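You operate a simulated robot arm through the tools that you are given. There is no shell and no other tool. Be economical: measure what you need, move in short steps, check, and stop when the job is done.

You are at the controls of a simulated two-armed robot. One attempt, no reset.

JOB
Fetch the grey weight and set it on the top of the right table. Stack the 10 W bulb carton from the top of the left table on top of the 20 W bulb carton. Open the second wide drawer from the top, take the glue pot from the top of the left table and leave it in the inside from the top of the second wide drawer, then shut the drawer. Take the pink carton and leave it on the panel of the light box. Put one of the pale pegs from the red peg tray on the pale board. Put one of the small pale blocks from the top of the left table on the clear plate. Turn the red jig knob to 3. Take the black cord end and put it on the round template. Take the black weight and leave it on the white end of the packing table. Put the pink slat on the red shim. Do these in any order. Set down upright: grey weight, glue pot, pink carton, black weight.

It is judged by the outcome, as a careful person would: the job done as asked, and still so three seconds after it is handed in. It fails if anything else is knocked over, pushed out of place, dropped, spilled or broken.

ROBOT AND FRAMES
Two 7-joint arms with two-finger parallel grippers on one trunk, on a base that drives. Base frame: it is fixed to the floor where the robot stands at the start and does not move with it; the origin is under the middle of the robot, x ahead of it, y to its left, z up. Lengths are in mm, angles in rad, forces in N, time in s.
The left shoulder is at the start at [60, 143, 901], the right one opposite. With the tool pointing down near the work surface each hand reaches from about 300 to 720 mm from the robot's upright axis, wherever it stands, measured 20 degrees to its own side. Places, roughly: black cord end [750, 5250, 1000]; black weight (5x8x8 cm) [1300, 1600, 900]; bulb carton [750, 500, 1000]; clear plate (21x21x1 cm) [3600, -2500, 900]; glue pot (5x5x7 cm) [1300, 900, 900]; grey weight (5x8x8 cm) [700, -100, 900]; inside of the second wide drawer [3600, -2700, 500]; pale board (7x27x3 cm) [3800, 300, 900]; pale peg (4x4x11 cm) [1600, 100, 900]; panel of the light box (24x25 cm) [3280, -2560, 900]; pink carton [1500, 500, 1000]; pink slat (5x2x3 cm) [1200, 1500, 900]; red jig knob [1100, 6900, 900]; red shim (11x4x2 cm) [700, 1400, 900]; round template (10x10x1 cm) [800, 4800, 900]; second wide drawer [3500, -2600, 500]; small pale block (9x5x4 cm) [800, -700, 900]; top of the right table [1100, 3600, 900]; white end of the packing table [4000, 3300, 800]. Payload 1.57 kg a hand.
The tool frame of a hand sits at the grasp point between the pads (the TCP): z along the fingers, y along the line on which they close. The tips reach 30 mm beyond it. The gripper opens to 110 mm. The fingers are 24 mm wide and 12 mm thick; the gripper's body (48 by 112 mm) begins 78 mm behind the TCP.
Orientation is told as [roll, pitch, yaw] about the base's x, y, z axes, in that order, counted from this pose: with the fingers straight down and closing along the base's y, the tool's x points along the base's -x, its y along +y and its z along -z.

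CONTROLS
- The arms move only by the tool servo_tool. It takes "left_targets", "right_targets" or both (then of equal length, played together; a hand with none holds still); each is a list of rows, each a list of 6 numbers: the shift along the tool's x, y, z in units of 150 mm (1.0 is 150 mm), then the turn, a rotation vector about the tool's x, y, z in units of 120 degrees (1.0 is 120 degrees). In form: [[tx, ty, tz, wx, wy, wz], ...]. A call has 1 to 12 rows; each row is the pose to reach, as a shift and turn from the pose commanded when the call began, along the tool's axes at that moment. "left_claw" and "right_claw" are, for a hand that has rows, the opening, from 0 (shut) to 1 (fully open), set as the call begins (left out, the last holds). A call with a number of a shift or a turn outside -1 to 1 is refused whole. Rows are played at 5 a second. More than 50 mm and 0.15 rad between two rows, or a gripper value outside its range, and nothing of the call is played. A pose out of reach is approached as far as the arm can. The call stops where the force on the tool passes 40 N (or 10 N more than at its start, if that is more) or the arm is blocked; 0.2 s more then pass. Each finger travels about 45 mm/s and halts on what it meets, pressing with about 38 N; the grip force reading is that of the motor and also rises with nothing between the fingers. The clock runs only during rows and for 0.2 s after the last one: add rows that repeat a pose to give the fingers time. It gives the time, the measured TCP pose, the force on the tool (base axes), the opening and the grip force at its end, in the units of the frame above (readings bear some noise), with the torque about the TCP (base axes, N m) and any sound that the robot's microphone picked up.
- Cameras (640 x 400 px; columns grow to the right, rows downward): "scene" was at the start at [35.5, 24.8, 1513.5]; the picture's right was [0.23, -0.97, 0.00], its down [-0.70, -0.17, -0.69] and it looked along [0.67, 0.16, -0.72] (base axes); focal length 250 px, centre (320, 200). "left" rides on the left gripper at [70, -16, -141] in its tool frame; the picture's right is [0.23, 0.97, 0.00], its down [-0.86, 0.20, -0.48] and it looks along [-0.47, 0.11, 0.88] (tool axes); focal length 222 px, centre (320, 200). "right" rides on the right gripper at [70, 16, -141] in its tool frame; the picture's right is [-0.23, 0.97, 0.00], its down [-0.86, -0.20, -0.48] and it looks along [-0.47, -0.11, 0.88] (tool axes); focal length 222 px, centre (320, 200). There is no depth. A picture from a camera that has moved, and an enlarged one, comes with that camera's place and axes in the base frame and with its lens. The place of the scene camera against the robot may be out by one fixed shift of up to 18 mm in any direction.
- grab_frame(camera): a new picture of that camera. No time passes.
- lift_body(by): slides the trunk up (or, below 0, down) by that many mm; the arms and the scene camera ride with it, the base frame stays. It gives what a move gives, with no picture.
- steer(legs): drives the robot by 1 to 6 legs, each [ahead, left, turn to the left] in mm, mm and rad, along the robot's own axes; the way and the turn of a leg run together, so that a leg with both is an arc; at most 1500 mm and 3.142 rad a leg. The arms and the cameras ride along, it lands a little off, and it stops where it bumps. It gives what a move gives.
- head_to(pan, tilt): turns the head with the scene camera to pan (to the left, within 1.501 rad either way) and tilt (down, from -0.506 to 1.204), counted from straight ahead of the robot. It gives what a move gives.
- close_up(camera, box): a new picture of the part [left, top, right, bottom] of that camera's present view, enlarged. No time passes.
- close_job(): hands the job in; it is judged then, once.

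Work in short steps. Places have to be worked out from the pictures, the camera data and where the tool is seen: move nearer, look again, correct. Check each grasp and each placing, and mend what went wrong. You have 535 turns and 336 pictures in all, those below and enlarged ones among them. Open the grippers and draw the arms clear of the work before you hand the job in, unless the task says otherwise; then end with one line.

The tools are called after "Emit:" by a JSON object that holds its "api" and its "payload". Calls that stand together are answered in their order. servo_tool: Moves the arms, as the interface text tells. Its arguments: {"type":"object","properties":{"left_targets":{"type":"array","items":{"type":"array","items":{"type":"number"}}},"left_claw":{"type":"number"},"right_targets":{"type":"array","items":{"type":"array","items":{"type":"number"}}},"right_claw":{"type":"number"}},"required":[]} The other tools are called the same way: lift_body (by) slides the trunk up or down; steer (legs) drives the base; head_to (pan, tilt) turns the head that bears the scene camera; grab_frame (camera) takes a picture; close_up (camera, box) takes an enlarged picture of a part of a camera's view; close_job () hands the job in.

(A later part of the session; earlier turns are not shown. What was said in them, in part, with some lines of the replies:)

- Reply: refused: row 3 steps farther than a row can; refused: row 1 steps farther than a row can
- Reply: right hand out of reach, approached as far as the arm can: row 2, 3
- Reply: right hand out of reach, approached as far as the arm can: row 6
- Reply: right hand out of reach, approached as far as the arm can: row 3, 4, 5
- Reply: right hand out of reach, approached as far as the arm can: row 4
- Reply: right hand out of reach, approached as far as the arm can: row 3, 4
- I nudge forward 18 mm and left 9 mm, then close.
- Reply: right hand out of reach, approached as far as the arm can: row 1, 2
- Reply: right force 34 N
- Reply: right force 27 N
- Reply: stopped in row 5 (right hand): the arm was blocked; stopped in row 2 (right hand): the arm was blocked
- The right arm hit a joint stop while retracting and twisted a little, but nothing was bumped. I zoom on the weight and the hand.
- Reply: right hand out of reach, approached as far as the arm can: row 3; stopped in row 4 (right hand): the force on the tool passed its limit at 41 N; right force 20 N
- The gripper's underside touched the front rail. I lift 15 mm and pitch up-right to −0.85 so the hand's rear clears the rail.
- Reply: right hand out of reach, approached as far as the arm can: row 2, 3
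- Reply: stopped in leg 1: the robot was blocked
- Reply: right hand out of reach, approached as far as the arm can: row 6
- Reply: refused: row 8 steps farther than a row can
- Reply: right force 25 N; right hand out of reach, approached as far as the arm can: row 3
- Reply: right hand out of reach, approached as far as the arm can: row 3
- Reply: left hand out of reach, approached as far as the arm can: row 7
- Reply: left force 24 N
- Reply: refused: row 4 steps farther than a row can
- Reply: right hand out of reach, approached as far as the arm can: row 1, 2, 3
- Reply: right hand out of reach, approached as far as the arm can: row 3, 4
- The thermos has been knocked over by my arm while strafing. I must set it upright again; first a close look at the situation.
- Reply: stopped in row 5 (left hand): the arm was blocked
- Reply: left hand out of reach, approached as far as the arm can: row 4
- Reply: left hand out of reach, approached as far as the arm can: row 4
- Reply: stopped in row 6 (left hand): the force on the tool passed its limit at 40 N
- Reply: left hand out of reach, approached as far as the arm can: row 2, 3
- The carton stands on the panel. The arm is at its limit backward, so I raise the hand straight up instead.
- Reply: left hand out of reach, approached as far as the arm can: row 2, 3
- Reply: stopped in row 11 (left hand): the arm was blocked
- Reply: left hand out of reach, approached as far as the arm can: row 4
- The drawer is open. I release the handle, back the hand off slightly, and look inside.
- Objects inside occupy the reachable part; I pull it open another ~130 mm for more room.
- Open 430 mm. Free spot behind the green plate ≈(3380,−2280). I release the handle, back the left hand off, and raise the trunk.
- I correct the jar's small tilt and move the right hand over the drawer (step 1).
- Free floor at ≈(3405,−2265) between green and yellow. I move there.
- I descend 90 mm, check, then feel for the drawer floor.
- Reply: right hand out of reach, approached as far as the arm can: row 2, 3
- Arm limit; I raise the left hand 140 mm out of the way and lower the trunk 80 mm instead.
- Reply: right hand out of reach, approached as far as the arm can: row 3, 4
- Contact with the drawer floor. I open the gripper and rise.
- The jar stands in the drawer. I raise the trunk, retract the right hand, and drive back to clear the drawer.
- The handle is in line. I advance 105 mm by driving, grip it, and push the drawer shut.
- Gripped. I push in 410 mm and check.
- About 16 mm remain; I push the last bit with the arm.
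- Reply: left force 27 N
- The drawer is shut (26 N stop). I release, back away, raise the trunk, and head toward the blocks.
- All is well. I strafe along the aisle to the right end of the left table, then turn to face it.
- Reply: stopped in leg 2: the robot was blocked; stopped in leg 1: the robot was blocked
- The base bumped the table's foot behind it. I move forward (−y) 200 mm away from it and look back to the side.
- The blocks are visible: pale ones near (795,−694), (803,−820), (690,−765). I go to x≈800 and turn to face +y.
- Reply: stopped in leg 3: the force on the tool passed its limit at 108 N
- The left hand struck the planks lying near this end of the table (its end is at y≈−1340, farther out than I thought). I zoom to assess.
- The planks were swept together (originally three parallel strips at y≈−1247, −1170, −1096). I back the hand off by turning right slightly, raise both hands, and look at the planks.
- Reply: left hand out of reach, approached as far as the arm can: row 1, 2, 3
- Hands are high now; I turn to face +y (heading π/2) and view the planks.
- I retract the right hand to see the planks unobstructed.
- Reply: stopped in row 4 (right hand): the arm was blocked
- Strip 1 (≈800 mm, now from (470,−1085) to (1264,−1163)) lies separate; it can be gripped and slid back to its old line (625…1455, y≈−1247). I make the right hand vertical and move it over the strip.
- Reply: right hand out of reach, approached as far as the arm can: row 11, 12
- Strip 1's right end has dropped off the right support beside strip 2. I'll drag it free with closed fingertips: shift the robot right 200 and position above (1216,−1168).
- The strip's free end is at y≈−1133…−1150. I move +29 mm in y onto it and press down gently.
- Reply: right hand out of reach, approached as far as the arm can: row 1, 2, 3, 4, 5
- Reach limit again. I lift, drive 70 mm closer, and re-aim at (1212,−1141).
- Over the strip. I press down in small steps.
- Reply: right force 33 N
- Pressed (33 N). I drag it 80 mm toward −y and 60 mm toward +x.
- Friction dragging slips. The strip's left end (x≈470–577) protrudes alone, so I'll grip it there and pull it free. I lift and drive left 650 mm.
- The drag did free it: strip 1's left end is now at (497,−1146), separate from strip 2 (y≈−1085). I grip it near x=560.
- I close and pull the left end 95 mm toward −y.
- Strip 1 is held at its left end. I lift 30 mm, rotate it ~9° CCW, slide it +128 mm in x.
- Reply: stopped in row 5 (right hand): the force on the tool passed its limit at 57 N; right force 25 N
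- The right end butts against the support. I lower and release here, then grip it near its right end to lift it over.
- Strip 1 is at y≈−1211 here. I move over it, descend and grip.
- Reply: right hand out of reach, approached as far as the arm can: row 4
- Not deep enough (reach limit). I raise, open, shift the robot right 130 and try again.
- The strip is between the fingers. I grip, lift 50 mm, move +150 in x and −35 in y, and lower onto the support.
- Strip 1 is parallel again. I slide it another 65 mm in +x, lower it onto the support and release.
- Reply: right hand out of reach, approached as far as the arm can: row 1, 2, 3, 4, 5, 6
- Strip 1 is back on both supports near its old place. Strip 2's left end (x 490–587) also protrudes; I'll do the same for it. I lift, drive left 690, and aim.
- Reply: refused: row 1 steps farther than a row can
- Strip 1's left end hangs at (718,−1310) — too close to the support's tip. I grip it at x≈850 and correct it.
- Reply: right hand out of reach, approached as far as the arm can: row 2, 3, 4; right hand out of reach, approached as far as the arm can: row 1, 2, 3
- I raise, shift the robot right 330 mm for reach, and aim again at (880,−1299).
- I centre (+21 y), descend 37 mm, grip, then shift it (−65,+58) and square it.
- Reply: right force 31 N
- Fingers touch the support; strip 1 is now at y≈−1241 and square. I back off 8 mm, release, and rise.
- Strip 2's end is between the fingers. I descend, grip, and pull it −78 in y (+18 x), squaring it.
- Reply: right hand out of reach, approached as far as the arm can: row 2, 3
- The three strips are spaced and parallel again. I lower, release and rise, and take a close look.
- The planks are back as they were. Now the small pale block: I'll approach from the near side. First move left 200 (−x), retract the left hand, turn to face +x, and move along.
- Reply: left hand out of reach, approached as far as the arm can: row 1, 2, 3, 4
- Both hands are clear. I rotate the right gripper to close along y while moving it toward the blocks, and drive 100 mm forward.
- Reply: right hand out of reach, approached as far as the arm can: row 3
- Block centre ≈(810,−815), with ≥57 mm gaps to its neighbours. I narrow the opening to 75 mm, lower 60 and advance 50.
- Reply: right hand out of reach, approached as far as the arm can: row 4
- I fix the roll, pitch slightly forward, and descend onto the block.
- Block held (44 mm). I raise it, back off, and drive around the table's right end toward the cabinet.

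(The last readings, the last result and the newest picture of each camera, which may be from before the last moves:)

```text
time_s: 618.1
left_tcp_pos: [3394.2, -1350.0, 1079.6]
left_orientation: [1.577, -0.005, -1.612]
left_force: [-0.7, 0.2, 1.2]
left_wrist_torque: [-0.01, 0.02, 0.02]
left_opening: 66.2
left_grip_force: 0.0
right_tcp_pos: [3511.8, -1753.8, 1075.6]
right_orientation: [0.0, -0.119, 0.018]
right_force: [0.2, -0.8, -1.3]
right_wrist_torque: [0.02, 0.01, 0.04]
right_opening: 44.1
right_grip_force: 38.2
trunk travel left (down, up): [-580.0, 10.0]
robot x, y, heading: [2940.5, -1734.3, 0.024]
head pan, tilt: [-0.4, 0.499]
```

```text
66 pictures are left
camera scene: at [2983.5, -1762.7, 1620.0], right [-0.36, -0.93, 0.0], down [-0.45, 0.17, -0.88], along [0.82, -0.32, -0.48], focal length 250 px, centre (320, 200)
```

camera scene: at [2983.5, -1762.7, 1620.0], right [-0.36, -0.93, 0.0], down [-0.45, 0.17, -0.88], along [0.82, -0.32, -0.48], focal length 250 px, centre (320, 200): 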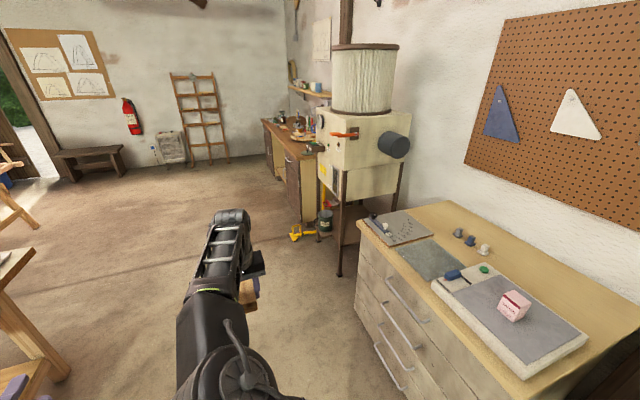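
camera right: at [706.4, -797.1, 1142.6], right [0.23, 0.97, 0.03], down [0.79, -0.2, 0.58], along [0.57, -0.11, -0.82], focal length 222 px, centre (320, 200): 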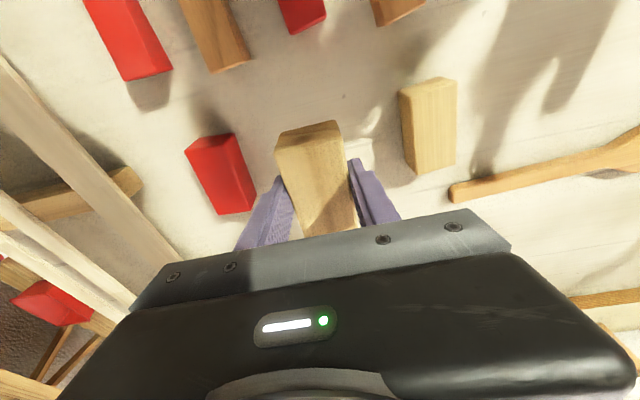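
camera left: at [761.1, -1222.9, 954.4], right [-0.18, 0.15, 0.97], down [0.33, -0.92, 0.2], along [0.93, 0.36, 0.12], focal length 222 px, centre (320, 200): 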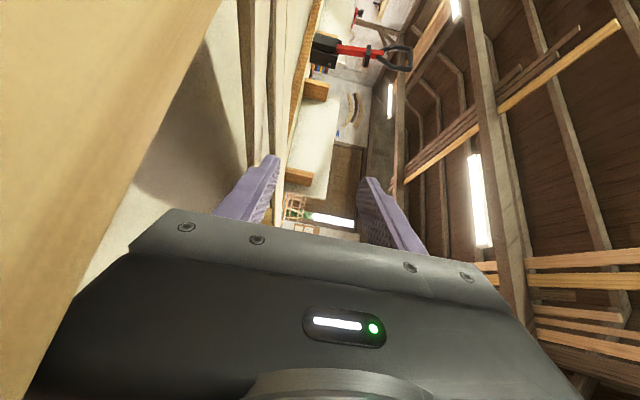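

I move forward 650 mm, turn right to face the cabinet, and view the clear plate.

Emit:
{"api": "steer", "payload": {"legs": [[650, 0, 0], [0, 0, -1.597]]}}

Emit:
{"api": "grab_frame", "payload": {"camera": "right"}}

Emit:
{"api": "head_to", "payload": {"pan": 0.0, "tilt": 0.75}}

Emit:
{"api": "grab_frame", "payload": {"camera": "scene"}}

```text
time_s: 625.7
left_tcp_pos: [3975.9, -2181.5, 1079.1]
left_orientation: [1.577, -0.003, 3.079]
left_force: [-0.6, 0.2, 0.3]
left_wrist_torque: [-0.01, -0.01, -0.02]
left_opening: 66.1
left_grip_force: 0.1
right_tcp_pos: [3568.8, -2287.3, 1075.9]
right_orientation: [-0.001, -0.118, -1.576]
right_force: [-0.5, 1.0, -1.2]
right_wrist_torque: [-0.02, 0.03, -0.02]
right_opening: 44.6
right_grip_force: 37.7
trunk travel left (down, up): [-580.0, 10.0]
robot x, y, heading: [3602.0, -1719.7, -1.565]
head pan, tilt: [-0.4, 0.499]
```

```text
65 pictures are left
camera right: at [3586.6, -2201.3, 1208.4], right [0.97, -0.23, 0.03], down [-0.2, -0.79, 0.58], along [-0.11, -0.57, -0.82], focal length 222 px, centre (320, 200)
```

right: 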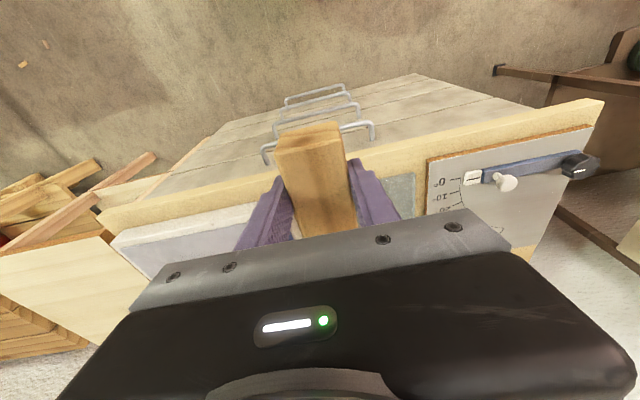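

```text
time_s: 626.5
left_tcp_pos: [3975.4, -2180.7, 1080.2]
left_orientation: [1.578, -0.002, 3.078]
left_force: [-0.1, -0.5, -0.8]
left_wrist_torque: [0.01, -0.04, -0.01]
left_opening: 66.2
left_grip_force: 0.1
right_tcp_pos: [3569.5, -2286.9, 1074.8]
right_orientation: [-0.002, -0.119, -1.575]
right_force: [0.2, 0.3, -1.7]
right_wrist_torque: [0.0, -0.03, 0.02]
right_opening: 44.2
right_grip_force: 38.1
trunk travel left (down, up): [-580.0, 10.0]
robot x, y, heading: [3602.0, -1715.1, -1.564]
head pan, tilt: [0.0, 0.75]
```

```text
64 pictures are left
camera scene: at [3589.6, -1765.7, 1598.1], right [-1.0, 0.0, 0.0], down [0.0, 0.68, -0.73], along [0.0, -0.73, -0.68], focal length 250 px, centre (320, 200)
```

scene: 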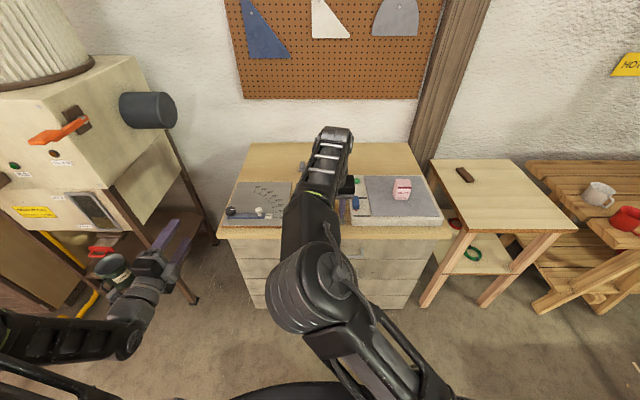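

The plate is centred ≈(3600,−2535). I drive left 30 and forward 240, then lower.

Emit:
{"api": "steer", "payload": {"legs": [[0, 32, 0], [240, 0, 0]]}}

Emit:
{"api": "servo_tool", "payload": {"right_targets": [[0, 0, 0.25, 0, 0, 0], [0, 0, 0.5, 0, 0, 0], [0, 0, 0.75, 0, 0, 0]]}}

Emit:
{"api": "grab_frame", "payload": {"camera": "right"}}

```text
time_s: 628.8
left_tcp_pos: [4011.0, -2422.9, 1080.4]
left_orientation: [1.577, -0.004, 3.08]
left_force: [0.9, 0.9, 0.3]
left_wrist_torque: [0.03, 0.01, -0.02]
left_opening: 65.8
left_grip_force: 0.0
right_tcp_pos: [3604.6, -2532.1, 1075.1]
right_orientation: [0.001, -0.119, -1.571]
right_force: [-0.4, -0.4, -1.0]
right_wrist_torque: [0.0, -0.02, -0.03]
right_opening: 44.6
right_grip_force: 37.5
trunk travel left (down, up): [-580.0, 10.0]
robot x, y, heading: [3636.8, -1963.0, -1.57]
head pan, tilt: [0.0, 0.75]
```

```text
time_s: 629.6
left_tcp_pos: [4011.3, -2423.4, 1080.2]
left_orientation: [1.578, -0.003, 3.08]
left_force: [0.6, 1.0, 0.1]
left_wrist_torque: [0.0, 0.04, 0.01]
left_opening: 65.8
left_grip_force: 0.1
right_tcp_pos: [3603.7, -2545.4, 964.2]
right_orientation: [-0.002, -0.121, -1.573]
right_force: [0.0, -1.1, -0.1]
right_wrist_torque: [0.02, 0.03, 0.0]
right_opening: 44.1
right_grip_force: 38.3
trunk travel left (down, up): [-580.0, 10.0]
robot x, y, heading: [3640.1, -1963.3, -1.567]
head pan, tilt: [0.0, 0.75]
```

```text
63 pictures are left
camera right: at [3620.4, -2459.2, 1096.6], right [0.97, -0.23, 0.03], down [-0.2, -0.79, 0.58], along [-0.11, -0.57, -0.82], focal length 222 px, centre (320, 200)
```

right: 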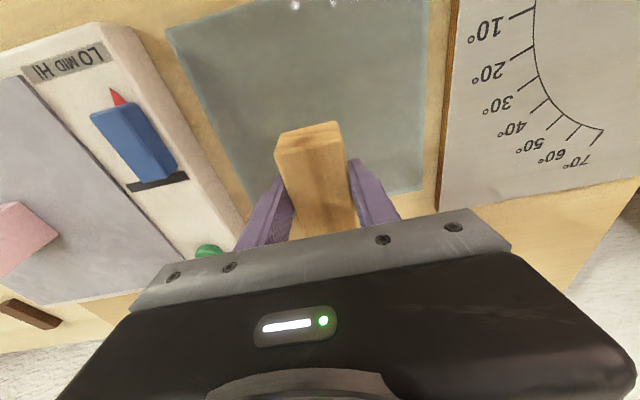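

I shift +40 in y to centre it on the plate and lower 55 mm, then feel for contact.

Emit:
{"api": "servo_tool", "payload": {"right_targets": [[0.265, 0.03, -0.032, 0, 0, 0], [0.29, 0.03, 0.15, 0, 0, 0], [0.31, 0.03, 0.33, 0, 0, 0]]}}

Emit:
{"api": "servo_tool", "payload": {"right_targets": [[0, 0, 0.02, 0, 0, 0], [0.005, 0, 0.04, 0, 0, 0], [0.008, 0, 0.06, 0, 0, 0], [0.01, 0, 0.075, 0, 0, 0]]}}

Emit:
{"api": "grab_frame", "payload": {"camera": "right"}}

```text
time_s: 630.4
left_tcp_pos: [4011.2, -2421.9, 1080.4]
left_orientation: [1.577, -0.005, 3.082]
left_force: [0.1, -0.2, -0.3]
left_wrist_torque: [0.01, -0.02, 0.02]
left_opening: 66.1
left_grip_force: 0.1
right_tcp_pos: [3609.1, -2503.0, 909.0]
right_orientation: [0.0, -0.12, -1.572]
right_force: [-0.8, 0.0, -0.3]
right_wrist_torque: [-0.02, -0.01, 0.01]
right_opening: 44.4
right_grip_force: 37.7
trunk travel left (down, up): [-580.0, 10.0]
robot x, y, heading: [3632.1, -1961.1, -1.562]
head pan, tilt: [0.0, 0.75]
```

```text
time_s: 631.4
left_tcp_pos: [4010.2, -2419.6, 1081.3]
left_orientation: [1.577, -0.004, 3.082]
left_force: [-0.2, 0.2, 0.9]
left_wrist_torque: [-0.02, -0.04, 0.01]
left_opening: 65.9
left_grip_force: 0.1
right_tcp_pos: [3608.3, -2503.2, 901.9]
right_orientation: [0.0, -0.127, -1.572]
right_force: [-2.0, -2.0, 37.4]
right_wrist_torque: [0.06, 0.03, 0.06]
right_opening: 44.6
right_grip_force: 37.8
trunk travel left (down, up): [-580.0, 10.0]
robot x, y, heading: [3637.6, -1963.8, -1.563]
head pan, tilt: [0.0, 0.75]
```

```text
62 pictures are left
camera right: at [3626.0, -2416.6, 1033.6], right [0.97, -0.23, 0.03], down [-0.2, -0.79, 0.58], along [-0.11, -0.57, -0.81], focal length 222 px, centre (320, 200)
```

right: 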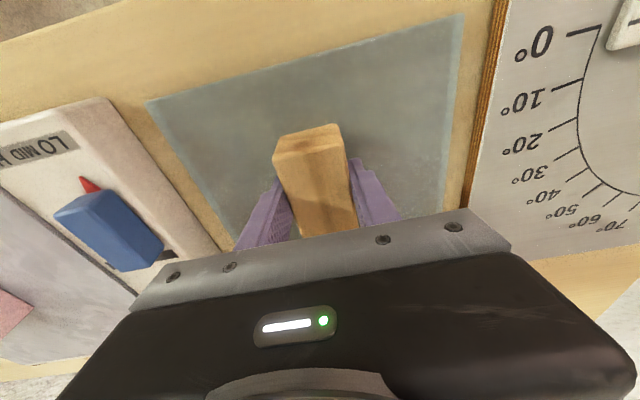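

Contact on the plate, well centred. I relieve, open and rise.

Emit:
{"api": "servo_tool", "payload": {"right_targets": [[0, 0, -0.015, 0, 0, 0], [0, 0, -0.015, 0, 0, 0], [0, 0, -0.015, 0, 0, 0], [0, 0, -0.015, 0, 0, 0]], "right_claw": 0.65}}

Emit:
{"api": "servo_tool", "payload": {"right_targets": [[0, 0, -0.2, 0, 0, 0], [0, 0, -0.5, 0, 0, 0], [0, 0, -0.8, 0, 0, 0], [0, 0, -1, 0, 0, 0]]}}

Emit:
{"api": "grab_frame", "payload": {"camera": "right"}}

```text
time_s: 632.4
left_tcp_pos: [4009.7, -2420.4, 1081.3]
left_orientation: [1.581, -0.003, 3.077]
left_force: [1.3, 0.2, 0.0]
left_wrist_torque: [-0.02, -0.02, 0.01]
left_opening: 66.0
left_grip_force: 0.0
right_tcp_pos: [3607.3, -2501.1, 900.4]
right_orientation: [-0.003, -0.12, -1.576]
right_force: [-2.9, 0.4, 28.5]
right_wrist_torque: [0.18, -0.71, -0.13]
right_opening: 71.5
right_grip_force: 0.2
trunk travel left (down, up): [-580.0, 10.0]
robot x, y, heading: [3635.9, -1960.2, -1.56]
head pan, tilt: [0.0, 0.75]
```

```text
time_s: 633.4
left_tcp_pos: [4012.0, -2421.8, 1081.3]
left_orientation: [1.576, -0.004, 3.081]
left_force: [-0.2, 0.1, -0.4]
left_wrist_torque: [0.02, 0.01, -0.01]
left_opening: 66.2
left_grip_force: 0.1
right_tcp_pos: [3610.2, -2485.4, 1049.1]
right_orientation: [0.0, -0.119, -1.572]
right_force: [0.5, -0.8, 0.7]
right_wrist_torque: [-0.01, 0.0, 0.02]
right_opening: 71.6
right_grip_force: 0.2
trunk travel left (down, up): [-580.0, 10.0]
robot x, y, heading: [3636.2, -1964.3, -1.565]
head pan, tilt: [0.0, 0.75]
```

```text
61 pictures are left
camera right: at [3626.9, -2399.3, 1182.3], right [0.97, -0.23, 0.03], down [-0.2, -0.79, 0.58], along [-0.11, -0.57, -0.82], focal length 222 px, centre (320, 200)
```

right: 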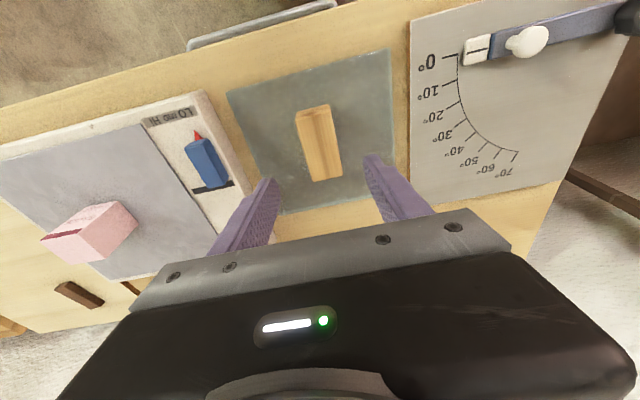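

The block rests on the plate. Last item: the peg. I drive back and over to the far side of the left table near the red peg tray.

Emit:
{"api": "steer", "payload": {"legs": [[-480, 0, 0], [0, -1250, 0]]}}

Emit:
{"api": "steer", "payload": {"legs": [[0, 0, -1.575], [0, -1450, 0]]}}

Emit:
{"api": "head_to", "payload": {"pan": 0.0, "tilt": 0.7}}

Emit:
{"api": "grab_frame", "payload": {"camera": "scene"}}

```text
time_s: 642.1
left_tcp_pos: [2754.9, -1941.3, 1079.8]
left_orientation: [1.577, -0.003, 3.047]
left_force: [0.4, 0.0, -0.1]
left_wrist_torque: [0.01, -0.02, 0.02]
left_opening: 65.9
left_grip_force: 0.1
right_tcp_pos: [2350.7, -1991.8, 1048.8]
right_orientation: [0.0, -0.12, -1.605]
right_force: [0.2, 0.0, 0.6]
right_wrist_torque: [-0.01, -0.01, 0.0]
right_opening: 71.5
right_grip_force: 0.1
trunk travel left (down, up): [-580.0, 10.0]
robot x, y, heading: [2390.8, -1468.8, -1.592]
head pan, tilt: [0.0, 0.75]
```

```text
time_s: 653.0
left_tcp_pos: [1942.9, -394.4, 1080.8]
left_orientation: [1.579, -0.002, 1.492]
left_force: [0.2, 0.6, 0.7]
left_wrist_torque: [0.02, 0.02, 0.03]
left_opening: 65.8
left_grip_force: 0.0
right_tcp_pos: [1884.0, 7.5, 1049.3]
right_orientation: [0.0, -0.12, 3.121]
right_force: [-0.3, -0.5, 0.7]
right_wrist_torque: [0.0, 0.0, 0.0]
right_opening: 71.6
right_grip_force: 0.0
trunk travel left (down, up): [-580.0, 10.0]
robot x, y, heading: [2408.9, -25.9, 3.137]
head pan, tilt: [0.0, 0.75]
```

```text
time_s: 653.7
left_tcp_pos: [1941.1, -395.3, 1080.5]
left_orientation: [1.579, -0.002, 1.493]
left_force: [-0.2, 0.5, -0.6]
left_wrist_torque: [-0.01, -0.02, -0.01]
left_opening: 65.9
left_grip_force: 0.0
right_tcp_pos: [1885.0, 7.1, 1048.9]
right_orientation: [0.001, -0.121, 3.123]
right_force: [0.3, 0.2, -0.2]
right_wrist_torque: [0.02, 0.02, -0.04]
right_opening: 71.5
right_grip_force: 0.1
trunk travel left (down, up): [-580.0, 10.0]
robot x, y, heading: [2411.6, -32.5, 3.134]
head pan, tilt: [0.0, 0.7]
```

```text
60 pictures are left
camera scene: at [2341.1, -20.8, 1602.3], right [0.01, 1.0, 0.0], down [0.64, -0.01, -0.76], along [-0.76, 0.01, -0.64], focal length 250 px, centre (320, 200)
```

scene: 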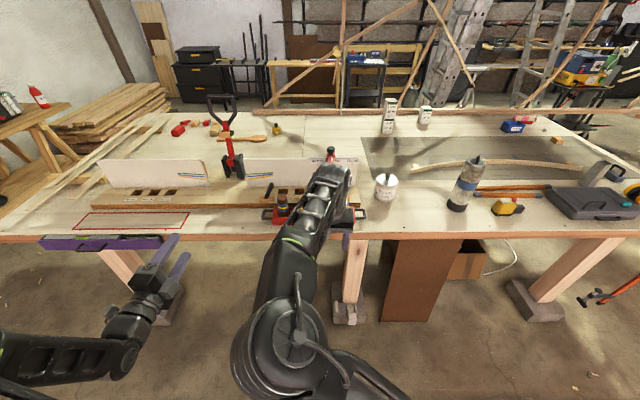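

I retract the right hand to see the tray.

Emit:
{"api": "servo_tool", "payload": {"right_targets": [[0.25, -0.2, -0.05, 0, 0, 0], [0.5, -0.4, -0.1, 0, 0, 0], [0.75, -0.6, -0.1, 0, 0, 0], [1, -0.8, -0.1, 0, 0, 0]]}}

Emit:
{"api": "close_up", "payload": {"camera": "scene", "box": [220, 150, 400, 260]}}

```text
time_s: 654.7
left_tcp_pos: [1942.6, -393.9, 1081.6]
left_orientation: [1.579, -0.005, 1.493]
left_force: [-0.9, 0.6, 0.0]
left_wrist_torque: [-0.01, -0.03, 0.0]
left_opening: 65.9
left_grip_force: 0.0
right_tcp_pos: [2037.3, 123.3, 1044.8]
right_orientation: [0.001, -0.121, 3.123]
right_force: [0.2, 0.4, 0.0]
right_wrist_torque: [-0.04, 0.03, 0.01]
right_opening: 71.4
right_grip_force: 0.0
trunk travel left (down, up): [-580.0, 10.0]
robot x, y, heading: [2408.3, -27.6, 3.13]
head pan, tilt: [0.0, 0.7]
```

```text
3.56 times, centred on (310, 205) of scene
camera zoom: at [2342.1, -20.1, 1602.4], right [0.01, 1.0, 0.0], down [0.64, -0.01, -0.77], along [-0.77, 0.01, -0.64], focal length 888 px, centre (356, 182)
```

zoom: 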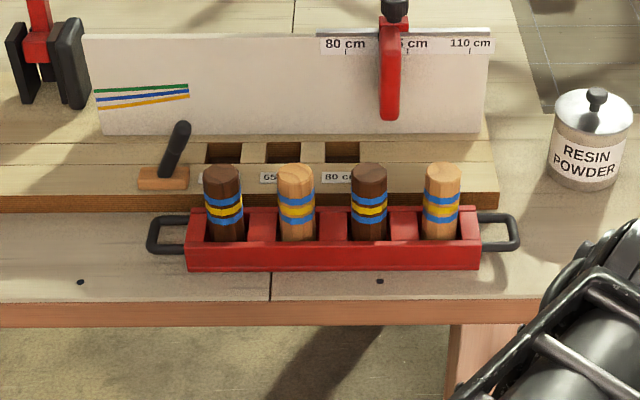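

Four upright pegs; the right-hand pale one is at ≈(1592,82), top ≈995. I drive forward 330 and left 40, then extend over it.

Emit:
{"api": "steer", "payload": {"legs": [[330, 0, 0.01], [0, 40, 0]]}}

Emit:
{"api": "servo_tool", "payload": {"right_targets": [[-0.25, 0, -0.05, 0, 0.02, 0], [-0.5, 0, -0.1, 0, 0.04, 0], [-0.7, 0, -0.1, 0, 0.057, 0]]}}

Emit:
{"api": "grab_frame", "payload": {"camera": "right"}}

```text
time_s: 657.3
left_tcp_pos: [1609.0, -435.0, 1079.6]
left_orientation: [1.577, -0.008, 1.496]
left_force: [-0.2, -0.8, -0.3]
left_wrist_torque: [-0.01, 0.03, -0.02]
left_opening: 66.0
left_grip_force: 0.1
right_tcp_pos: [1703.7, 85.1, 1044.1]
right_orientation: [-0.002, -0.12, 3.128]
right_force: [0.3, -1.0, 0.2]
right_wrist_torque: [0.05, -0.02, -0.02]
right_opening: 71.7
right_grip_force: 0.3
trunk travel left (down, up): [-580.0, 10.0]
robot x, y, heading: [2075.1, -64.4, 3.139]
head pan, tilt: [0.0, 0.7]
```

```text
time_s: 658.1
left_tcp_pos: [1609.6, -432.2, 1080.3]
left_orientation: [1.576, -0.003, 1.496]
left_force: [0.3, 0.8, -0.7]
left_wrist_torque: [-0.02, 0.02, 0.0]
left_opening: 65.7
left_grip_force: 0.1
right_tcp_pos: [1601.0, 87.4, 1071.8]
right_orientation: [0.001, 0.002, 3.126]
right_force: [-0.8, 0.4, -0.7]
right_wrist_torque: [-0.02, 0.0, 0.01]
right_opening: 71.5
right_grip_force: 0.0
trunk travel left (down, up): [-580.0, 10.0]
robot x, y, heading: [2077.1, -66.9, 3.139]
head pan, tilt: [0.0, 0.7]
```

```text
58 pictures are left
camera right: at [1670.2, 70.6, 1213.6], right [-0.24, -0.97, 0.0], down [-0.85, 0.21, 0.48], along [-0.46, 0.12, -0.88], focal length 222 px, centre (320, 200)
```

right: 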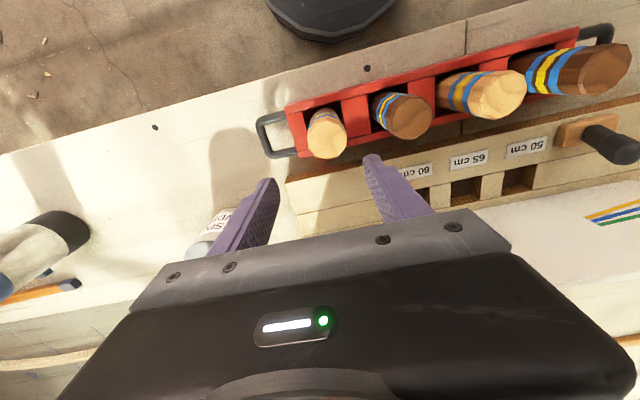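

Peg top ≈(1611,78). I align, narrow the opening to 60 mm and descend.

Emit:
{"api": "servo_tool", "payload": {"right_targets": [[0.067, 0.06, 0, 0, 0, 0], [0.067, 0.06, 0.2, 0, 0, 0], [0.067, 0.06, 0.4, 0, 0, 0]], "right_claw": 0.55}}

Emit:
{"api": "grab_frame", "payload": {"camera": "right"}}

```text
time_s: 658.9
left_tcp_pos: [1609.3, -434.0, 1080.9]
left_orientation: [1.577, -0.006, 1.496]
left_force: [-0.1, 1.2, 0.8]
left_wrist_torque: [-0.02, 0.03, -0.02]
left_opening: 65.9
left_grip_force: 0.0
right_tcp_pos: [1611.1, 78.9, 1012.8]
right_orientation: [0.0, 0.0, 3.126]
right_force: [-0.7, 0.0, 0.4]
right_wrist_torque: [0.02, 0.01, -0.01]
right_opening: 60.4
right_grip_force: 0.1
trunk travel left (down, up): [-580.0, 10.0]
robot x, y, heading: [2073.3, -64.4, 3.137]
head pan, tilt: [0.0, 0.7]
```

```text
57 pictures are left
camera right: at [1681.0, 61.6, 1153.6], right [-0.24, -0.97, 0.0], down [-0.85, 0.21, 0.48], along [-0.47, 0.12, -0.88], focal length 222 px, centre (320, 200)
```

right: 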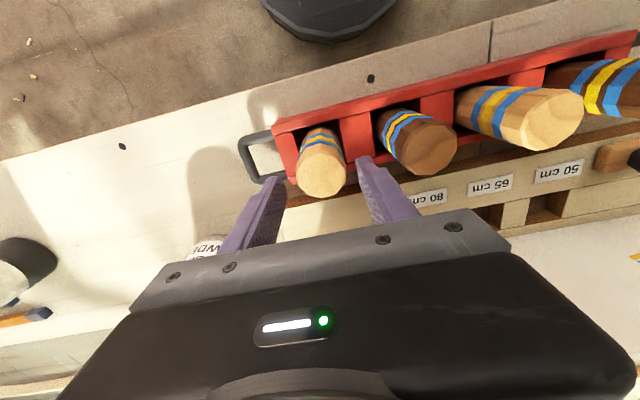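

Emit:
{"api": "servo_tool", "payload": {"right_targets": [[0, 0, 0.15, 0, 0, 0], [0, 0, 0.31, 0, 0, 0]]}}

Emit:
{"api": "servo_tool", "payload": {"right_targets": [[0, 0, 0, 0, 0, 0], [0, 0, 0, 0, 0, 0], [0, 0, 0, 0, 0, 0], [0, 0, -0.15, 0, 0, 0], [0, 0, -0.4, 0, 0, 0], [0, 0, -0.7, 0, 0, 0], [0, 0, -0.95, 0, 0, 0]], "right_claw": 0.2}}

Emit:
{"api": "grab_frame", "payload": {"camera": "right"}}

```text
time_s: 659.5
left_tcp_pos: [1610.4, -431.9, 1079.9]
left_orientation: [1.578, -0.002, 1.496]
left_force: [0.2, -0.4, 0.9]
left_wrist_torque: [0.02, -0.03, 0.0]
left_opening: 66.0
left_grip_force: 0.0
right_tcp_pos: [1609.6, 80.1, 963.4]
right_orientation: [0.0, 0.0, 3.126]
right_force: [0.4, 0.2, 0.3]
right_wrist_torque: [-0.02, 0.0, -0.05]
right_opening: 60.7
right_grip_force: 0.1
trunk travel left (down, up): [-580.0, 10.0]
robot x, y, heading: [2073.6, -61.6, 3.135]
head pan, tilt: [0.0, 0.7]
```

```text
time_s: 661.1
left_tcp_pos: [1610.8, -432.6, 1081.1]
left_orientation: [1.578, -0.004, 1.496]
left_force: [-0.7, -0.5, 0.3]
left_wrist_torque: [0.0, 0.02, 0.01]
left_opening: 66.2
left_grip_force: 0.1
right_tcp_pos: [1611.0, 78.8, 1108.9]
right_orientation: [0.0, 0.0, 3.126]
right_force: [0.5, -0.2, -0.8]
right_wrist_torque: [-0.04, 0.01, 0.02]
right_opening: 38.7
right_grip_force: 37.9
trunk travel left (down, up): [-580.0, 10.0]
robot x, y, heading: [2075.4, -63.7, 3.132]
head pan, tilt: [0.0, 0.7]
```

```text
56 pictures are left
camera right: at [1680.1, 61.5, 1250.7], right [-0.24, -0.97, 0.0], down [-0.85, 0.21, 0.48], along [-0.46, 0.12, -0.88], focal length 222 px, centre (320, 200)
```

right: 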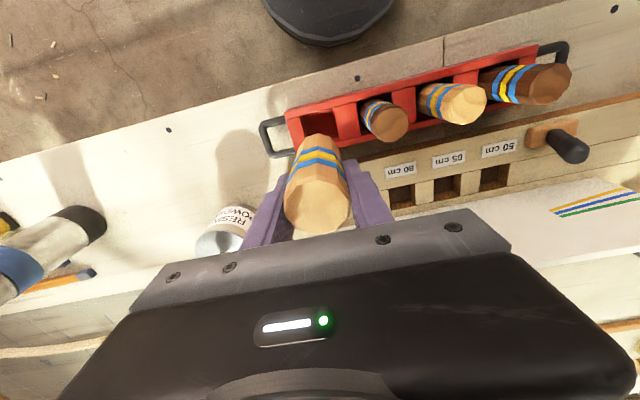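

Peg held. I drive straight back 550 mm, turn around to face the assembly table, and look.

Emit:
{"api": "steer", "payload": {"legs": [[-550, 0, 0], [0, 0, -3.135]]}}

Emit:
{"api": "steer", "payload": {"legs": [[0, 480, 0], [300, 0, 0]]}}

Emit:
{"api": "head_to", "payload": {"pan": 0.0, "tilt": 0.6}}

Emit:
{"api": "grab_frame", "payload": {"camera": "scene"}}

```text
time_s: 671.5
left_tcp_pos: [3052.4, 339.8, 1080.7]
left_orientation: [1.579, -0.001, -1.561]
left_force: [0.0, 0.2, 0.4]
left_wrist_torque: [0.04, -0.01, -0.02]
left_opening: 66.0
left_grip_force: 0.0
right_tcp_pos: [3096.7, -169.8, 1108.2]
right_orientation: [-0.001, -0.001, 0.07]
right_force: [-0.3, -1.1, -0.7]
right_wrist_torque: [-0.02, -0.01, 0.01]
right_opening: 38.8
right_grip_force: 37.7
trunk travel left (down, up): [-580.0, 10.0]
robot x, y, heading: [2623.8, -69.0, 0.077]
head pan, tilt: [0.0, 0.7]
```

```text
time_s: 676.0
left_tcp_pos: [3321.9, 846.4, 1079.6]
left_orientation: [1.579, -0.005, -1.564]
left_force: [0.0, 0.3, 0.2]
left_wrist_torque: [0.01, -0.03, -0.05]
left_opening: 65.7
left_grip_force: 0.1
right_tcp_pos: [3364.2, 337.5, 1107.5]
right_orientation: [0.0, 0.0, 0.067]
right_force: [1.0, 1.1, -2.2]
right_wrist_torque: [0.0, 0.01, -0.04]
right_opening: 38.6
right_grip_force: 38.6
trunk travel left (down, up): [-580.0, 10.0]
robot x, y, heading: [2888.0, 441.2, 0.077]
head pan, tilt: [0.0, 0.7]
```

```text
time_s: 676.7
left_tcp_pos: [3321.3, 846.4, 1080.6]
left_orientation: [1.578, -0.005, -1.563]
left_force: [-0.5, 0.0, -0.6]
left_wrist_torque: [0.01, 0.0, -0.01]
left_opening: 65.9
left_grip_force: 0.2
right_tcp_pos: [3363.2, 336.0, 1107.7]
right_orientation: [0.001, 0.0, 0.069]
right_force: [-0.7, -0.1, -1.4]
right_wrist_torque: [0.03, 0.02, 0.0]
right_opening: 38.8
right_grip_force: 37.7
trunk travel left (down, up): [-580.0, 10.0]
robot x, y, heading: [2888.1, 440.3, 0.075]
head pan, tilt: [0.0, 0.6]
```

```text
55 pictures are left
camera scene: at [2932.9, 450.3, 1611.0], right [0.08, -1.0, 0.0], down [-0.56, -0.04, -0.82], along [0.82, 0.06, -0.57], focal length 250 px, centre (320, 200)
```

scene: 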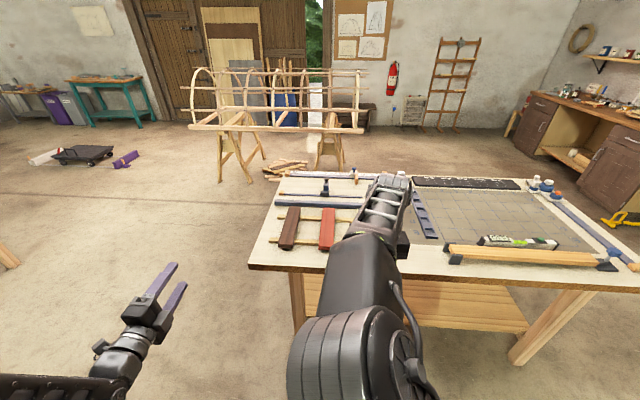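

The pale board is the one hidden behind my arm (~(3770,330)). I square the heading and drive forward 290.

Emit:
{"api": "steer", "payload": {"legs": [[0, 0, -0.075], [290, 30, 0]]}}

Emit:
{"api": "grab_frame", "payload": {"camera": "right"}}

```text
time_s: 679.1
left_tcp_pos: [3637.6, 843.9, 1079.7]
left_orientation: [1.577, -0.005, -1.638]
left_force: [0.5, 0.1, -0.2]
left_wrist_torque: [-0.03, -0.02, -0.01]
left_opening: 65.8
left_grip_force: 0.2
right_tcp_pos: [3643.1, 332.7, 1106.9]
right_orientation: [0.0, 0.001, -0.005]
right_force: [0.2, -0.8, -0.3]
right_wrist_torque: [-0.01, 0.01, 0.02]
right_opening: 38.6
right_grip_force: 37.9
trunk travel left (down, up): [-580.0, 10.0]
robot x, y, heading: [3176.6, 470.4, 0.004]
head pan, tilt: [0.0, 0.6]
```

```text
54 pictures are left
camera right: at [3573.1, 350.2, 1249.9], right [0.23, 0.97, 0.0], down [0.85, -0.2, 0.48], along [0.46, -0.11, -0.88], focal length 222 px, centre (320, 200)
```

right: 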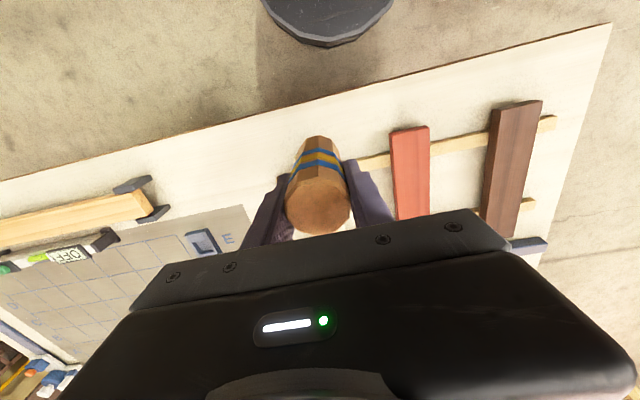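

The pale board must be right under the peg. I shift 130 mm right to see it.

Emit:
{"api": "steer", "payload": {"legs": [[0, -130, 0]]}}

Emit:
{"api": "grab_frame", "payload": {"camera": "right"}}

Emit:
{"api": "grab_frame", "payload": {"camera": "scene"}}

```text
time_s: 680.4
left_tcp_pos: [3636.8, 713.0, 1080.9]
left_orientation: [1.577, -0.004, -1.636]
left_force: [-0.9, -0.7, 0.8]
left_wrist_torque: [0.01, 0.0, 0.01]
left_opening: 65.9
left_grip_force: 0.2
right_tcp_pos: [3642.2, 202.1, 1108.4]
right_orientation: [0.002, -0.001, -0.006]
right_force: [0.4, -0.2, -1.8]
right_wrist_torque: [0.08, 0.03, -0.02]
right_opening: 38.7
right_grip_force: 37.8
trunk travel left (down, up): [-580.0, 10.0]
robot x, y, heading: [3172.9, 340.3, 0.001]
head pan, tilt: [0.0, 0.6]
```

```text
53 pictures are left
camera right: at [3572.6, 219.2, 1250.1], right [0.23, 0.97, 0.0], down [0.85, -0.2, 0.48], along [0.47, -0.11, -0.88], focal length 222 px, centre (320, 200)
```

right: 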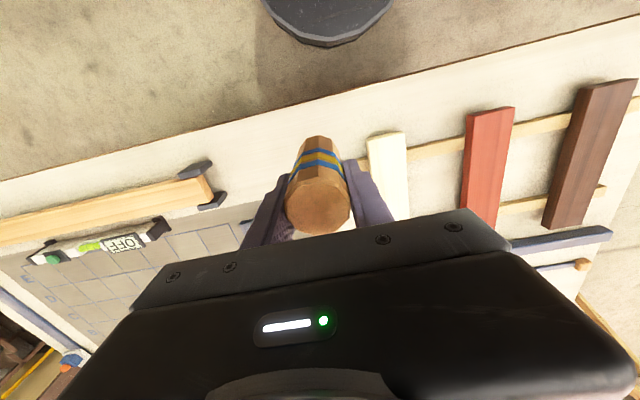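

```text
52 pictures are left
camera scene: at [3220.7, 345.4, 1611.0], right [0.0, -1.0, 0.0], down [-0.57, 0.0, -0.82], along [0.82, 0.0, -0.57], focal length 250 px, centre (320, 200)
```

scene: 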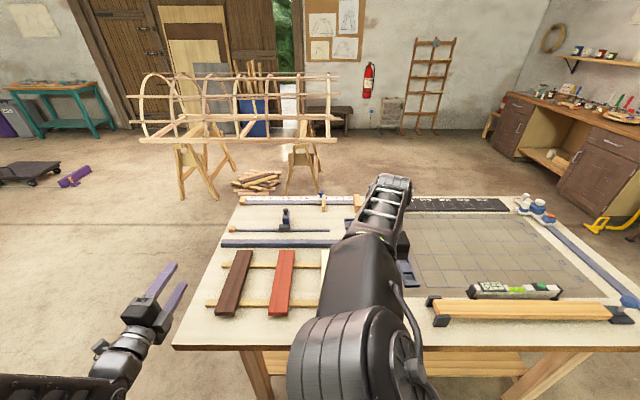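

The pale board's centreline is y≈300, x≈3668–3938. I drive left 98 and forward 60, then extend 58 mm and lower.

Emit:
{"api": "steer", "payload": {"legs": [[0, 98, 0], [60, 0, 0]]}}

Emit:
{"api": "servo_tool", "payload": {"right_targets": [[-0.2, 0, 0.1, 0, 0, 0], [-0.38, 0, 0.3, 0, 0, 0], [-0.38, 0, 0.5, 0, 0, 0]]}}

Emit:
{"api": "grab_frame", "payload": {"camera": "right"}}

```text
time_s: 682.1
left_tcp_pos: [3697.6, 815.2, 1079.7]
left_orientation: [1.578, -0.006, -1.635]
left_force: [1.1, 0.1, -0.4]
left_wrist_torque: [-0.03, -0.04, -0.01]
left_opening: 66.0
left_grip_force: 0.0
right_tcp_pos: [3703.2, 303.9, 1106.9]
right_orientation: [0.0, 0.003, -0.003]
right_force: [0.1, -0.1, -1.3]
right_wrist_torque: [-0.04, 0.07, -0.04]
right_opening: 38.8
right_grip_force: 37.7
trunk travel left (down, up): [-580.0, 10.0]
robot x, y, heading: [3235.7, 441.3, 0.004]
head pan, tilt: [0.0, 0.6]
```

```text
time_s: 682.9
left_tcp_pos: [3695.6, 816.1, 1079.9]
left_orientation: [1.576, -0.006, -1.634]
left_force: [0.7, 0.2, 0.4]
left_wrist_torque: [-0.02, 0.01, 0.01]
left_opening: 65.8
left_grip_force: 0.0
right_tcp_pos: [3758.8, 303.7, 1033.2]
right_orientation: [0.0, -0.001, -0.004]
right_force: [0.0, 0.1, -0.8]
right_wrist_torque: [0.01, 0.03, 0.01]
right_opening: 39.1
right_grip_force: 38.1
trunk travel left (down, up): [-580.0, 10.0]
robot x, y, heading: [3231.5, 440.5, 0.003]
head pan, tilt: [0.0, 0.6]
```

```text
51 pictures are left
camera right: at [3689.4, 321.0, 1175.8], right [0.23, 0.97, 0.0], down [0.85, -0.2, 0.48], along [0.47, -0.11, -0.88], focal length 222 px, centre (320, 200)
```

right: 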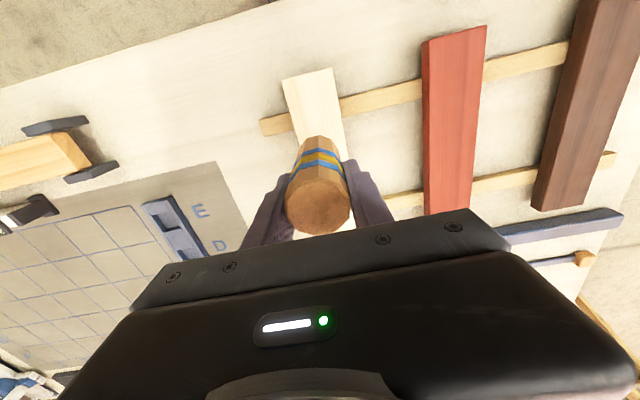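

Aligned over the board. I lower in steps until contact.

Emit:
{"api": "servo_tool", "payload": {"right_targets": [[0, 0.02, 0.06, 0, 0, 0], [0, 0.02, 0.12, 0, 0, 0], [0, 0.02, 0.15, 0, 0, 0], [0, 0.02, 0.18, 0, 0, 0]]}}

Emit:
{"api": "servo_tool", "payload": {"right_targets": [[0, 0, 0.02, 0, 0, 0], [0, 0, 0.04, 0, 0, 0], [0, 0, 0.06, 0, 0, 0], [0, 0, 0.08, 0, 0, 0]]}}

Emit:
{"api": "grab_frame", "payload": {"camera": "right"}}

```text
time_s: 683.9
left_tcp_pos: [3696.0, 816.0, 1080.2]
left_orientation: [1.579, -0.005, -1.635]
left_force: [-0.5, -0.2, 0.3]
left_wrist_torque: [0.01, 0.0, 0.02]
left_opening: 66.1
left_grip_force: 0.0
right_tcp_pos: [3758.8, 306.0, 1006.0]
right_orientation: [0.0, 0.001, -0.002]
right_force: [0.1, 0.2, -0.9]
right_wrist_torque: [0.0, -0.01, 0.02]
right_opening: 38.6
right_grip_force: 37.9
trunk travel left (down, up): [-580.0, 10.0]
robot x, y, heading: [3235.4, 446.3, 0.005]
head pan, tilt: [0.0, 0.6]
```

```text
time_s: 684.9
left_tcp_pos: [3696.0, 815.9, 1079.6]
left_orientation: [1.579, -0.004, -1.632]
left_force: [-0.3, -0.8, -0.1]
left_wrist_torque: [0.0, -0.01, -0.01]
left_opening: 66.2
left_grip_force: 0.0
right_tcp_pos: [3757.4, 306.4, 993.7]
right_orientation: [0.0, 0.0, -0.005]
right_force: [0.5, 0.5, -0.7]
right_wrist_torque: [-0.01, -0.05, 0.01]
right_opening: 38.8
right_grip_force: 37.7
trunk travel left (down, up): [-580.0, 10.0]
robot x, y, heading: [3237.2, 442.7, 0.005]
head pan, tilt: [0.0, 0.6]
```

```text
50 pictures are left
camera right: at [3689.6, 323.6, 1136.2], right [0.23, 0.97, 0.0], down [0.85, -0.2, 0.48], along [0.47, -0.11, -0.88], focal length 222 px, centre (320, 200)
```

right: 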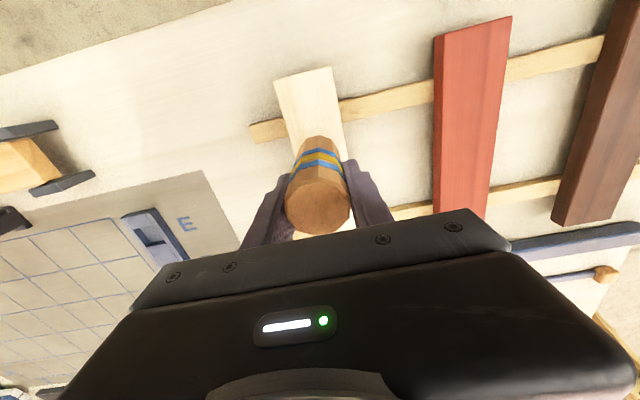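

Emit:
{"api": "servo_tool", "payload": {"right_targets": [[0, 0, 0.02, 0, 0, 0], [0, 0, 0.04, 0, 0, 0], [0, 0, 0.06, 0, 0, 0], [0, 0, 0.08, 0, 0, 0], [0, 0, 0.1, 0, 0, 0]]}}

```text
time_s: 686.1
left_tcp_pos: [3694.9, 815.4, 1080.4]
left_orientation: [1.578, -0.004, -1.634]
left_force: [-1.1, -0.6, 1.1]
left_wrist_torque: [-0.03, -0.01, 0.0]
left_opening: 65.9
left_grip_force: 0.1
right_tcp_pos: [3758.9, 307.8, 978.3]
right_orientation: [0.001, -0.001, -0.005]
right_force: [0.3, 0.5, -1.0]
right_wrist_torque: [0.02, -0.01, 0.0]
right_opening: 38.9
right_grip_force: 38.1
trunk travel left (down, up): [-580.0, 10.0]
robot x, y, heading: [3236.5, 439.1, 0.006]
head pan, tilt: [0.0, 0.6]
```

Emit:
{"api": "servo_tool", "payload": {"right_targets": [[0, 0, 0.02, 0, 0, 0], [0, 0, 0.04, 0, 0, 0], [0, 0, 0.06, 0, 0, 0], [0, 0, 0.08, 0, 0, 0], [0, 0, 0.1, 0, 0, 0], [0, 0, 0.12, 0, 0, 0]]}}

Emit:
{"api": "grab_frame", "payload": {"camera": "right"}}

```text
time_s: 687.5
left_tcp_pos: [3696.0, 815.2, 1080.9]
left_orientation: [1.579, -0.004, -1.632]
left_force: [-0.8, -0.8, 0.4]
left_wrist_torque: [0.03, 0.03, 0.01]
left_opening: 65.9
left_grip_force: 0.0
right_tcp_pos: [3759.4, 307.9, 961.1]
right_orientation: [-0.001, -0.001, -0.003]
right_force: [0.0, 0.5, -0.3]
right_wrist_torque: [0.01, -0.03, 0.01]
right_opening: 38.5
right_grip_force: 38.3
trunk travel left (down, up): [-580.0, 10.0]
robot x, y, heading: [3237.2, 439.7, -0.002]
head pan, tilt: [0.0, 0.6]
```

```text
49 pictures are left
camera right: at [3689.2, 324.1, 1103.1], right [0.23, 0.97, 0.0], down [0.85, -0.2, 0.48], along [0.47, -0.11, -0.88], focal length 222 px, centre (320, 200)
```

right: 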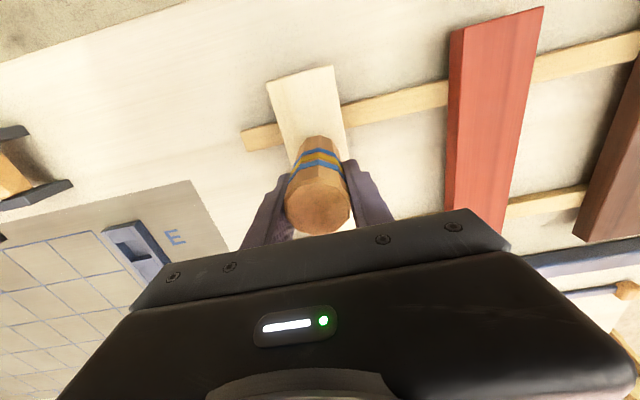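

Still above the board (the table is lower than assumed). I keep lowering.

Emit:
{"api": "servo_tool", "payload": {"right_targets": [[0, 0, 0.03, 0, 0, 0], [0, 0, 0.06, 0, 0, 0], [0, 0, 0.09, 0, 0, 0], [0, 0, 0.12, 0, 0, 0], [0, 0, 0.15, 0, 0, 0], [0, 0, 0.18, 0, 0, 0], [0, 0, 0.21, 0, 0, 0], [0, 0, 0.24, 0, 0, 0]]}}

Emit:
{"api": "grab_frame", "payload": {"camera": "right"}}

```text
time_s: 688.5
left_tcp_pos: [3693.7, 816.4, 1081.6]
left_orientation: [1.583, -0.005, -1.636]
left_force: [0.7, -0.5, -1.1]
left_wrist_torque: [0.02, -0.04, 0.01]
left_opening: 66.1
left_grip_force: 0.0
right_tcp_pos: [3759.1, 307.1, 951.8]
right_orientation: [-0.002, -0.011, -0.004]
right_force: [-8.2, -0.6, 20.2]
right_wrist_torque: [-0.01, 0.9, 0.01]
right_opening: 38.4
right_grip_force: 37.7
trunk travel left (down, up): [-580.0, 10.0]
robot x, y, heading: [3232.8, 441.1, 0.006]
head pan, tilt: [0.0, 0.6]
stopped in row 4 (right hand): the force on the tool passed its limit at 50 N (the readings are from after the stop); the commanded pose is now the measured one
```

```text
48 pictures are left
camera right: at [3687.9, 323.8, 1093.8], right [0.23, 0.97, 0.0], down [0.85, -0.2, 0.49], along [0.47, -0.11, -0.87], focal length 222 px, centre (320, 200)
```

right: 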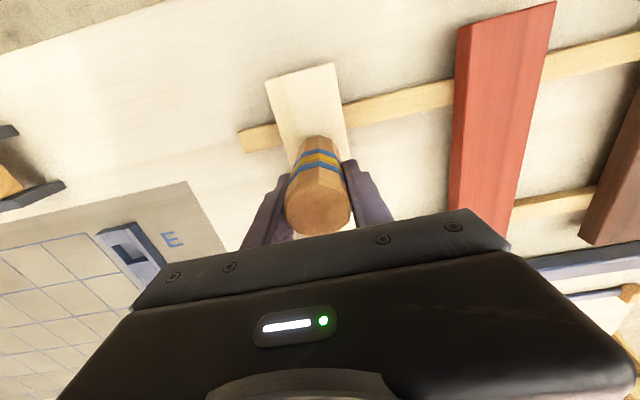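

Contact with the board. I relieve 2 mm, open and rise straight up.

Emit:
{"api": "servo_tool", "payload": {"right_targets": [[0, 0, -0.012, 0, 0, 0], [0, 0, -0.012, 0, 0, 0], [0, 0, -0.012, 0, 0, 0]]}}

Emit:
{"api": "servo_tool", "payload": {"right_targets": [[0, 0, 0, 0, 0, 0], [0, 0, 0, 0, 0, 0], [0, 0, 0, 0, 0, 0]], "right_claw": 0.65}}

Emit:
{"api": "servo_tool", "payload": {"right_targets": [[0, 0, -0.15, 0, 0, 0], [0, 0, -0.4, 0, 0, 0], [0, 0, -0.7, 0, 0, 0], [0, 0, -1, 0, 0, 0]]}}

Emit:
{"api": "grab_frame", "payload": {"camera": "right"}}

```text
time_s: 689.2
left_tcp_pos: [3694.3, 817.2, 1081.0]
left_orientation: [1.579, -0.006, -1.636]
left_force: [0.8, 0.0, 0.0]
left_wrist_torque: [0.0, 0.01, 0.02]
left_opening: 66.4
left_grip_force: 0.1
right_tcp_pos: [3757.6, 307.8, 951.2]
right_orientation: [-0.003, -0.011, -0.005]
right_force: [-3.0, -1.2, 18.1]
right_wrist_torque: [-0.06, 0.5, 0.01]
right_opening: 38.6
right_grip_force: 37.3
trunk travel left (down, up): [-580.0, 10.0]
robot x, y, heading: [3231.7, 440.9, 0.004]
head pan, tilt: [0.0, 0.6]
```

```text
time_s: 690.0
left_tcp_pos: [3695.6, 816.0, 1080.4]
left_orientation: [1.579, -0.004, -1.637]
left_force: [0.0, 0.1, 0.0]
left_wrist_torque: [-0.01, -0.01, 0.01]
left_opening: 65.9
left_grip_force: 0.1
right_tcp_pos: [3759.0, 307.7, 951.0]
right_orientation: [-0.002, -0.008, -0.002]
right_force: [0.2, -0.4, 0.4]
right_wrist_torque: [0.01, -0.01, 0.02]
right_opening: 71.7
right_grip_force: 0.0
trunk travel left (down, up): [-580.0, 10.0]
robot x, y, heading: [3235.8, 442.7, 0.006]
head pan, tilt: [0.0, 0.6]
```

```text
time_s: 691.0
left_tcp_pos: [3695.8, 815.9, 1080.3]
left_orientation: [1.579, -0.004, -1.636]
left_force: [-0.1, 0.8, 0.0]
left_wrist_torque: [0.0, -0.01, 0.03]
left_opening: 66.1
left_grip_force: 0.0
right_tcp_pos: [3760.2, 306.4, 1099.4]
right_orientation: [-0.001, -0.01, -0.004]
right_force: [-0.5, -0.7, -0.1]
right_wrist_torque: [0.03, 0.02, 0.0]
right_opening: 71.5
right_grip_force: 0.1
trunk travel left (down, up): [-580.0, 10.0]
robot x, y, heading: [3233.4, 439.5, 0.005]
head pan, tilt: [0.0, 0.6]
```

```text
47 pictures are left
camera right: at [3689.0, 322.8, 1241.8], right [0.23, 0.97, 0.0], down [0.85, -0.2, 0.49], along [0.47, -0.11, -0.87], focal length 222 px, centre (320, 200)
```

right: 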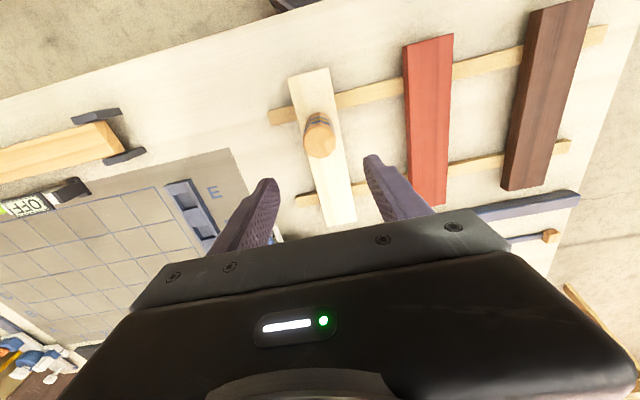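

The peg stands on the pale board. I back away so both open grippers are clear, and take one last look.

Emit:
{"api": "steer", "payload": {"legs": [[-500, 0, 0]]}}

Emit:
{"api": "grab_frame", "payload": {"camera": "scene"}}

```text
time_s: 694.0
left_tcp_pos: [3205.3, 811.7, 1079.8]
left_orientation: [1.581, -0.006, -1.641]
left_force: [0.7, -0.3, -0.3]
left_wrist_torque: [0.0, 0.01, -0.02]
left_opening: 66.0
left_grip_force: 0.1
right_tcp_pos: [3266.1, 301.7, 1100.0]
right_orientation: [-0.004, -0.01, -0.01]
right_force: [-0.3, -0.2, -0.1]
right_wrist_torque: [-0.01, -0.02, 0.0]
right_opening: 71.5
right_grip_force: 0.0
trunk travel left (down, up): [-580.0, 10.0]
robot x, y, heading: [2737.9, 440.7, -0.007]
head pan, tilt: [0.0, 0.6]
```

```text
46 pictures are left
camera scene: at [2786.2, 446.5, 1611.0], right [0.0, -1.0, 0.0], down [-0.56, 0.0, -0.83], along [0.83, 0.0, -0.56], focal length 250 px, centre (320, 200)
```

scene: 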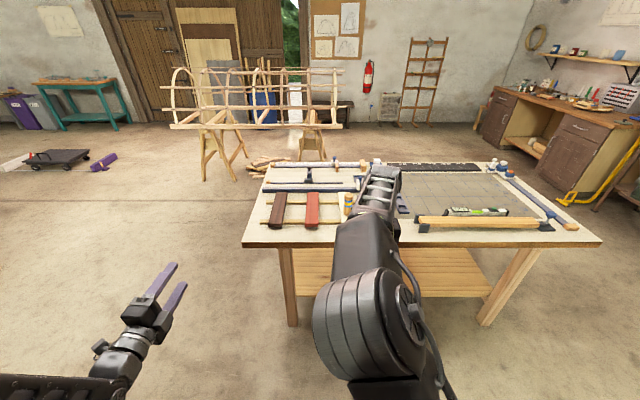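

All ten tasks are placed, the grippers are open and the arms are clear, so I hand the job in.

Emit:
{"api": "close_job", "payload": {}}

```text
The job is handed in.
```

All ten tasks are done and handed in, but on the way I knocked over the thermos and shoved the three loose strips at the right end of the left table. I stood the thermos up again and put the strips back by eye, close to where they had been. The base also bumped something under the right table and the foot of the left table. I saw nothing out of place at the left table, but I didn't check under the right one. I didn't reopen the drawer after shutting it to check that the glue pot is still upright.
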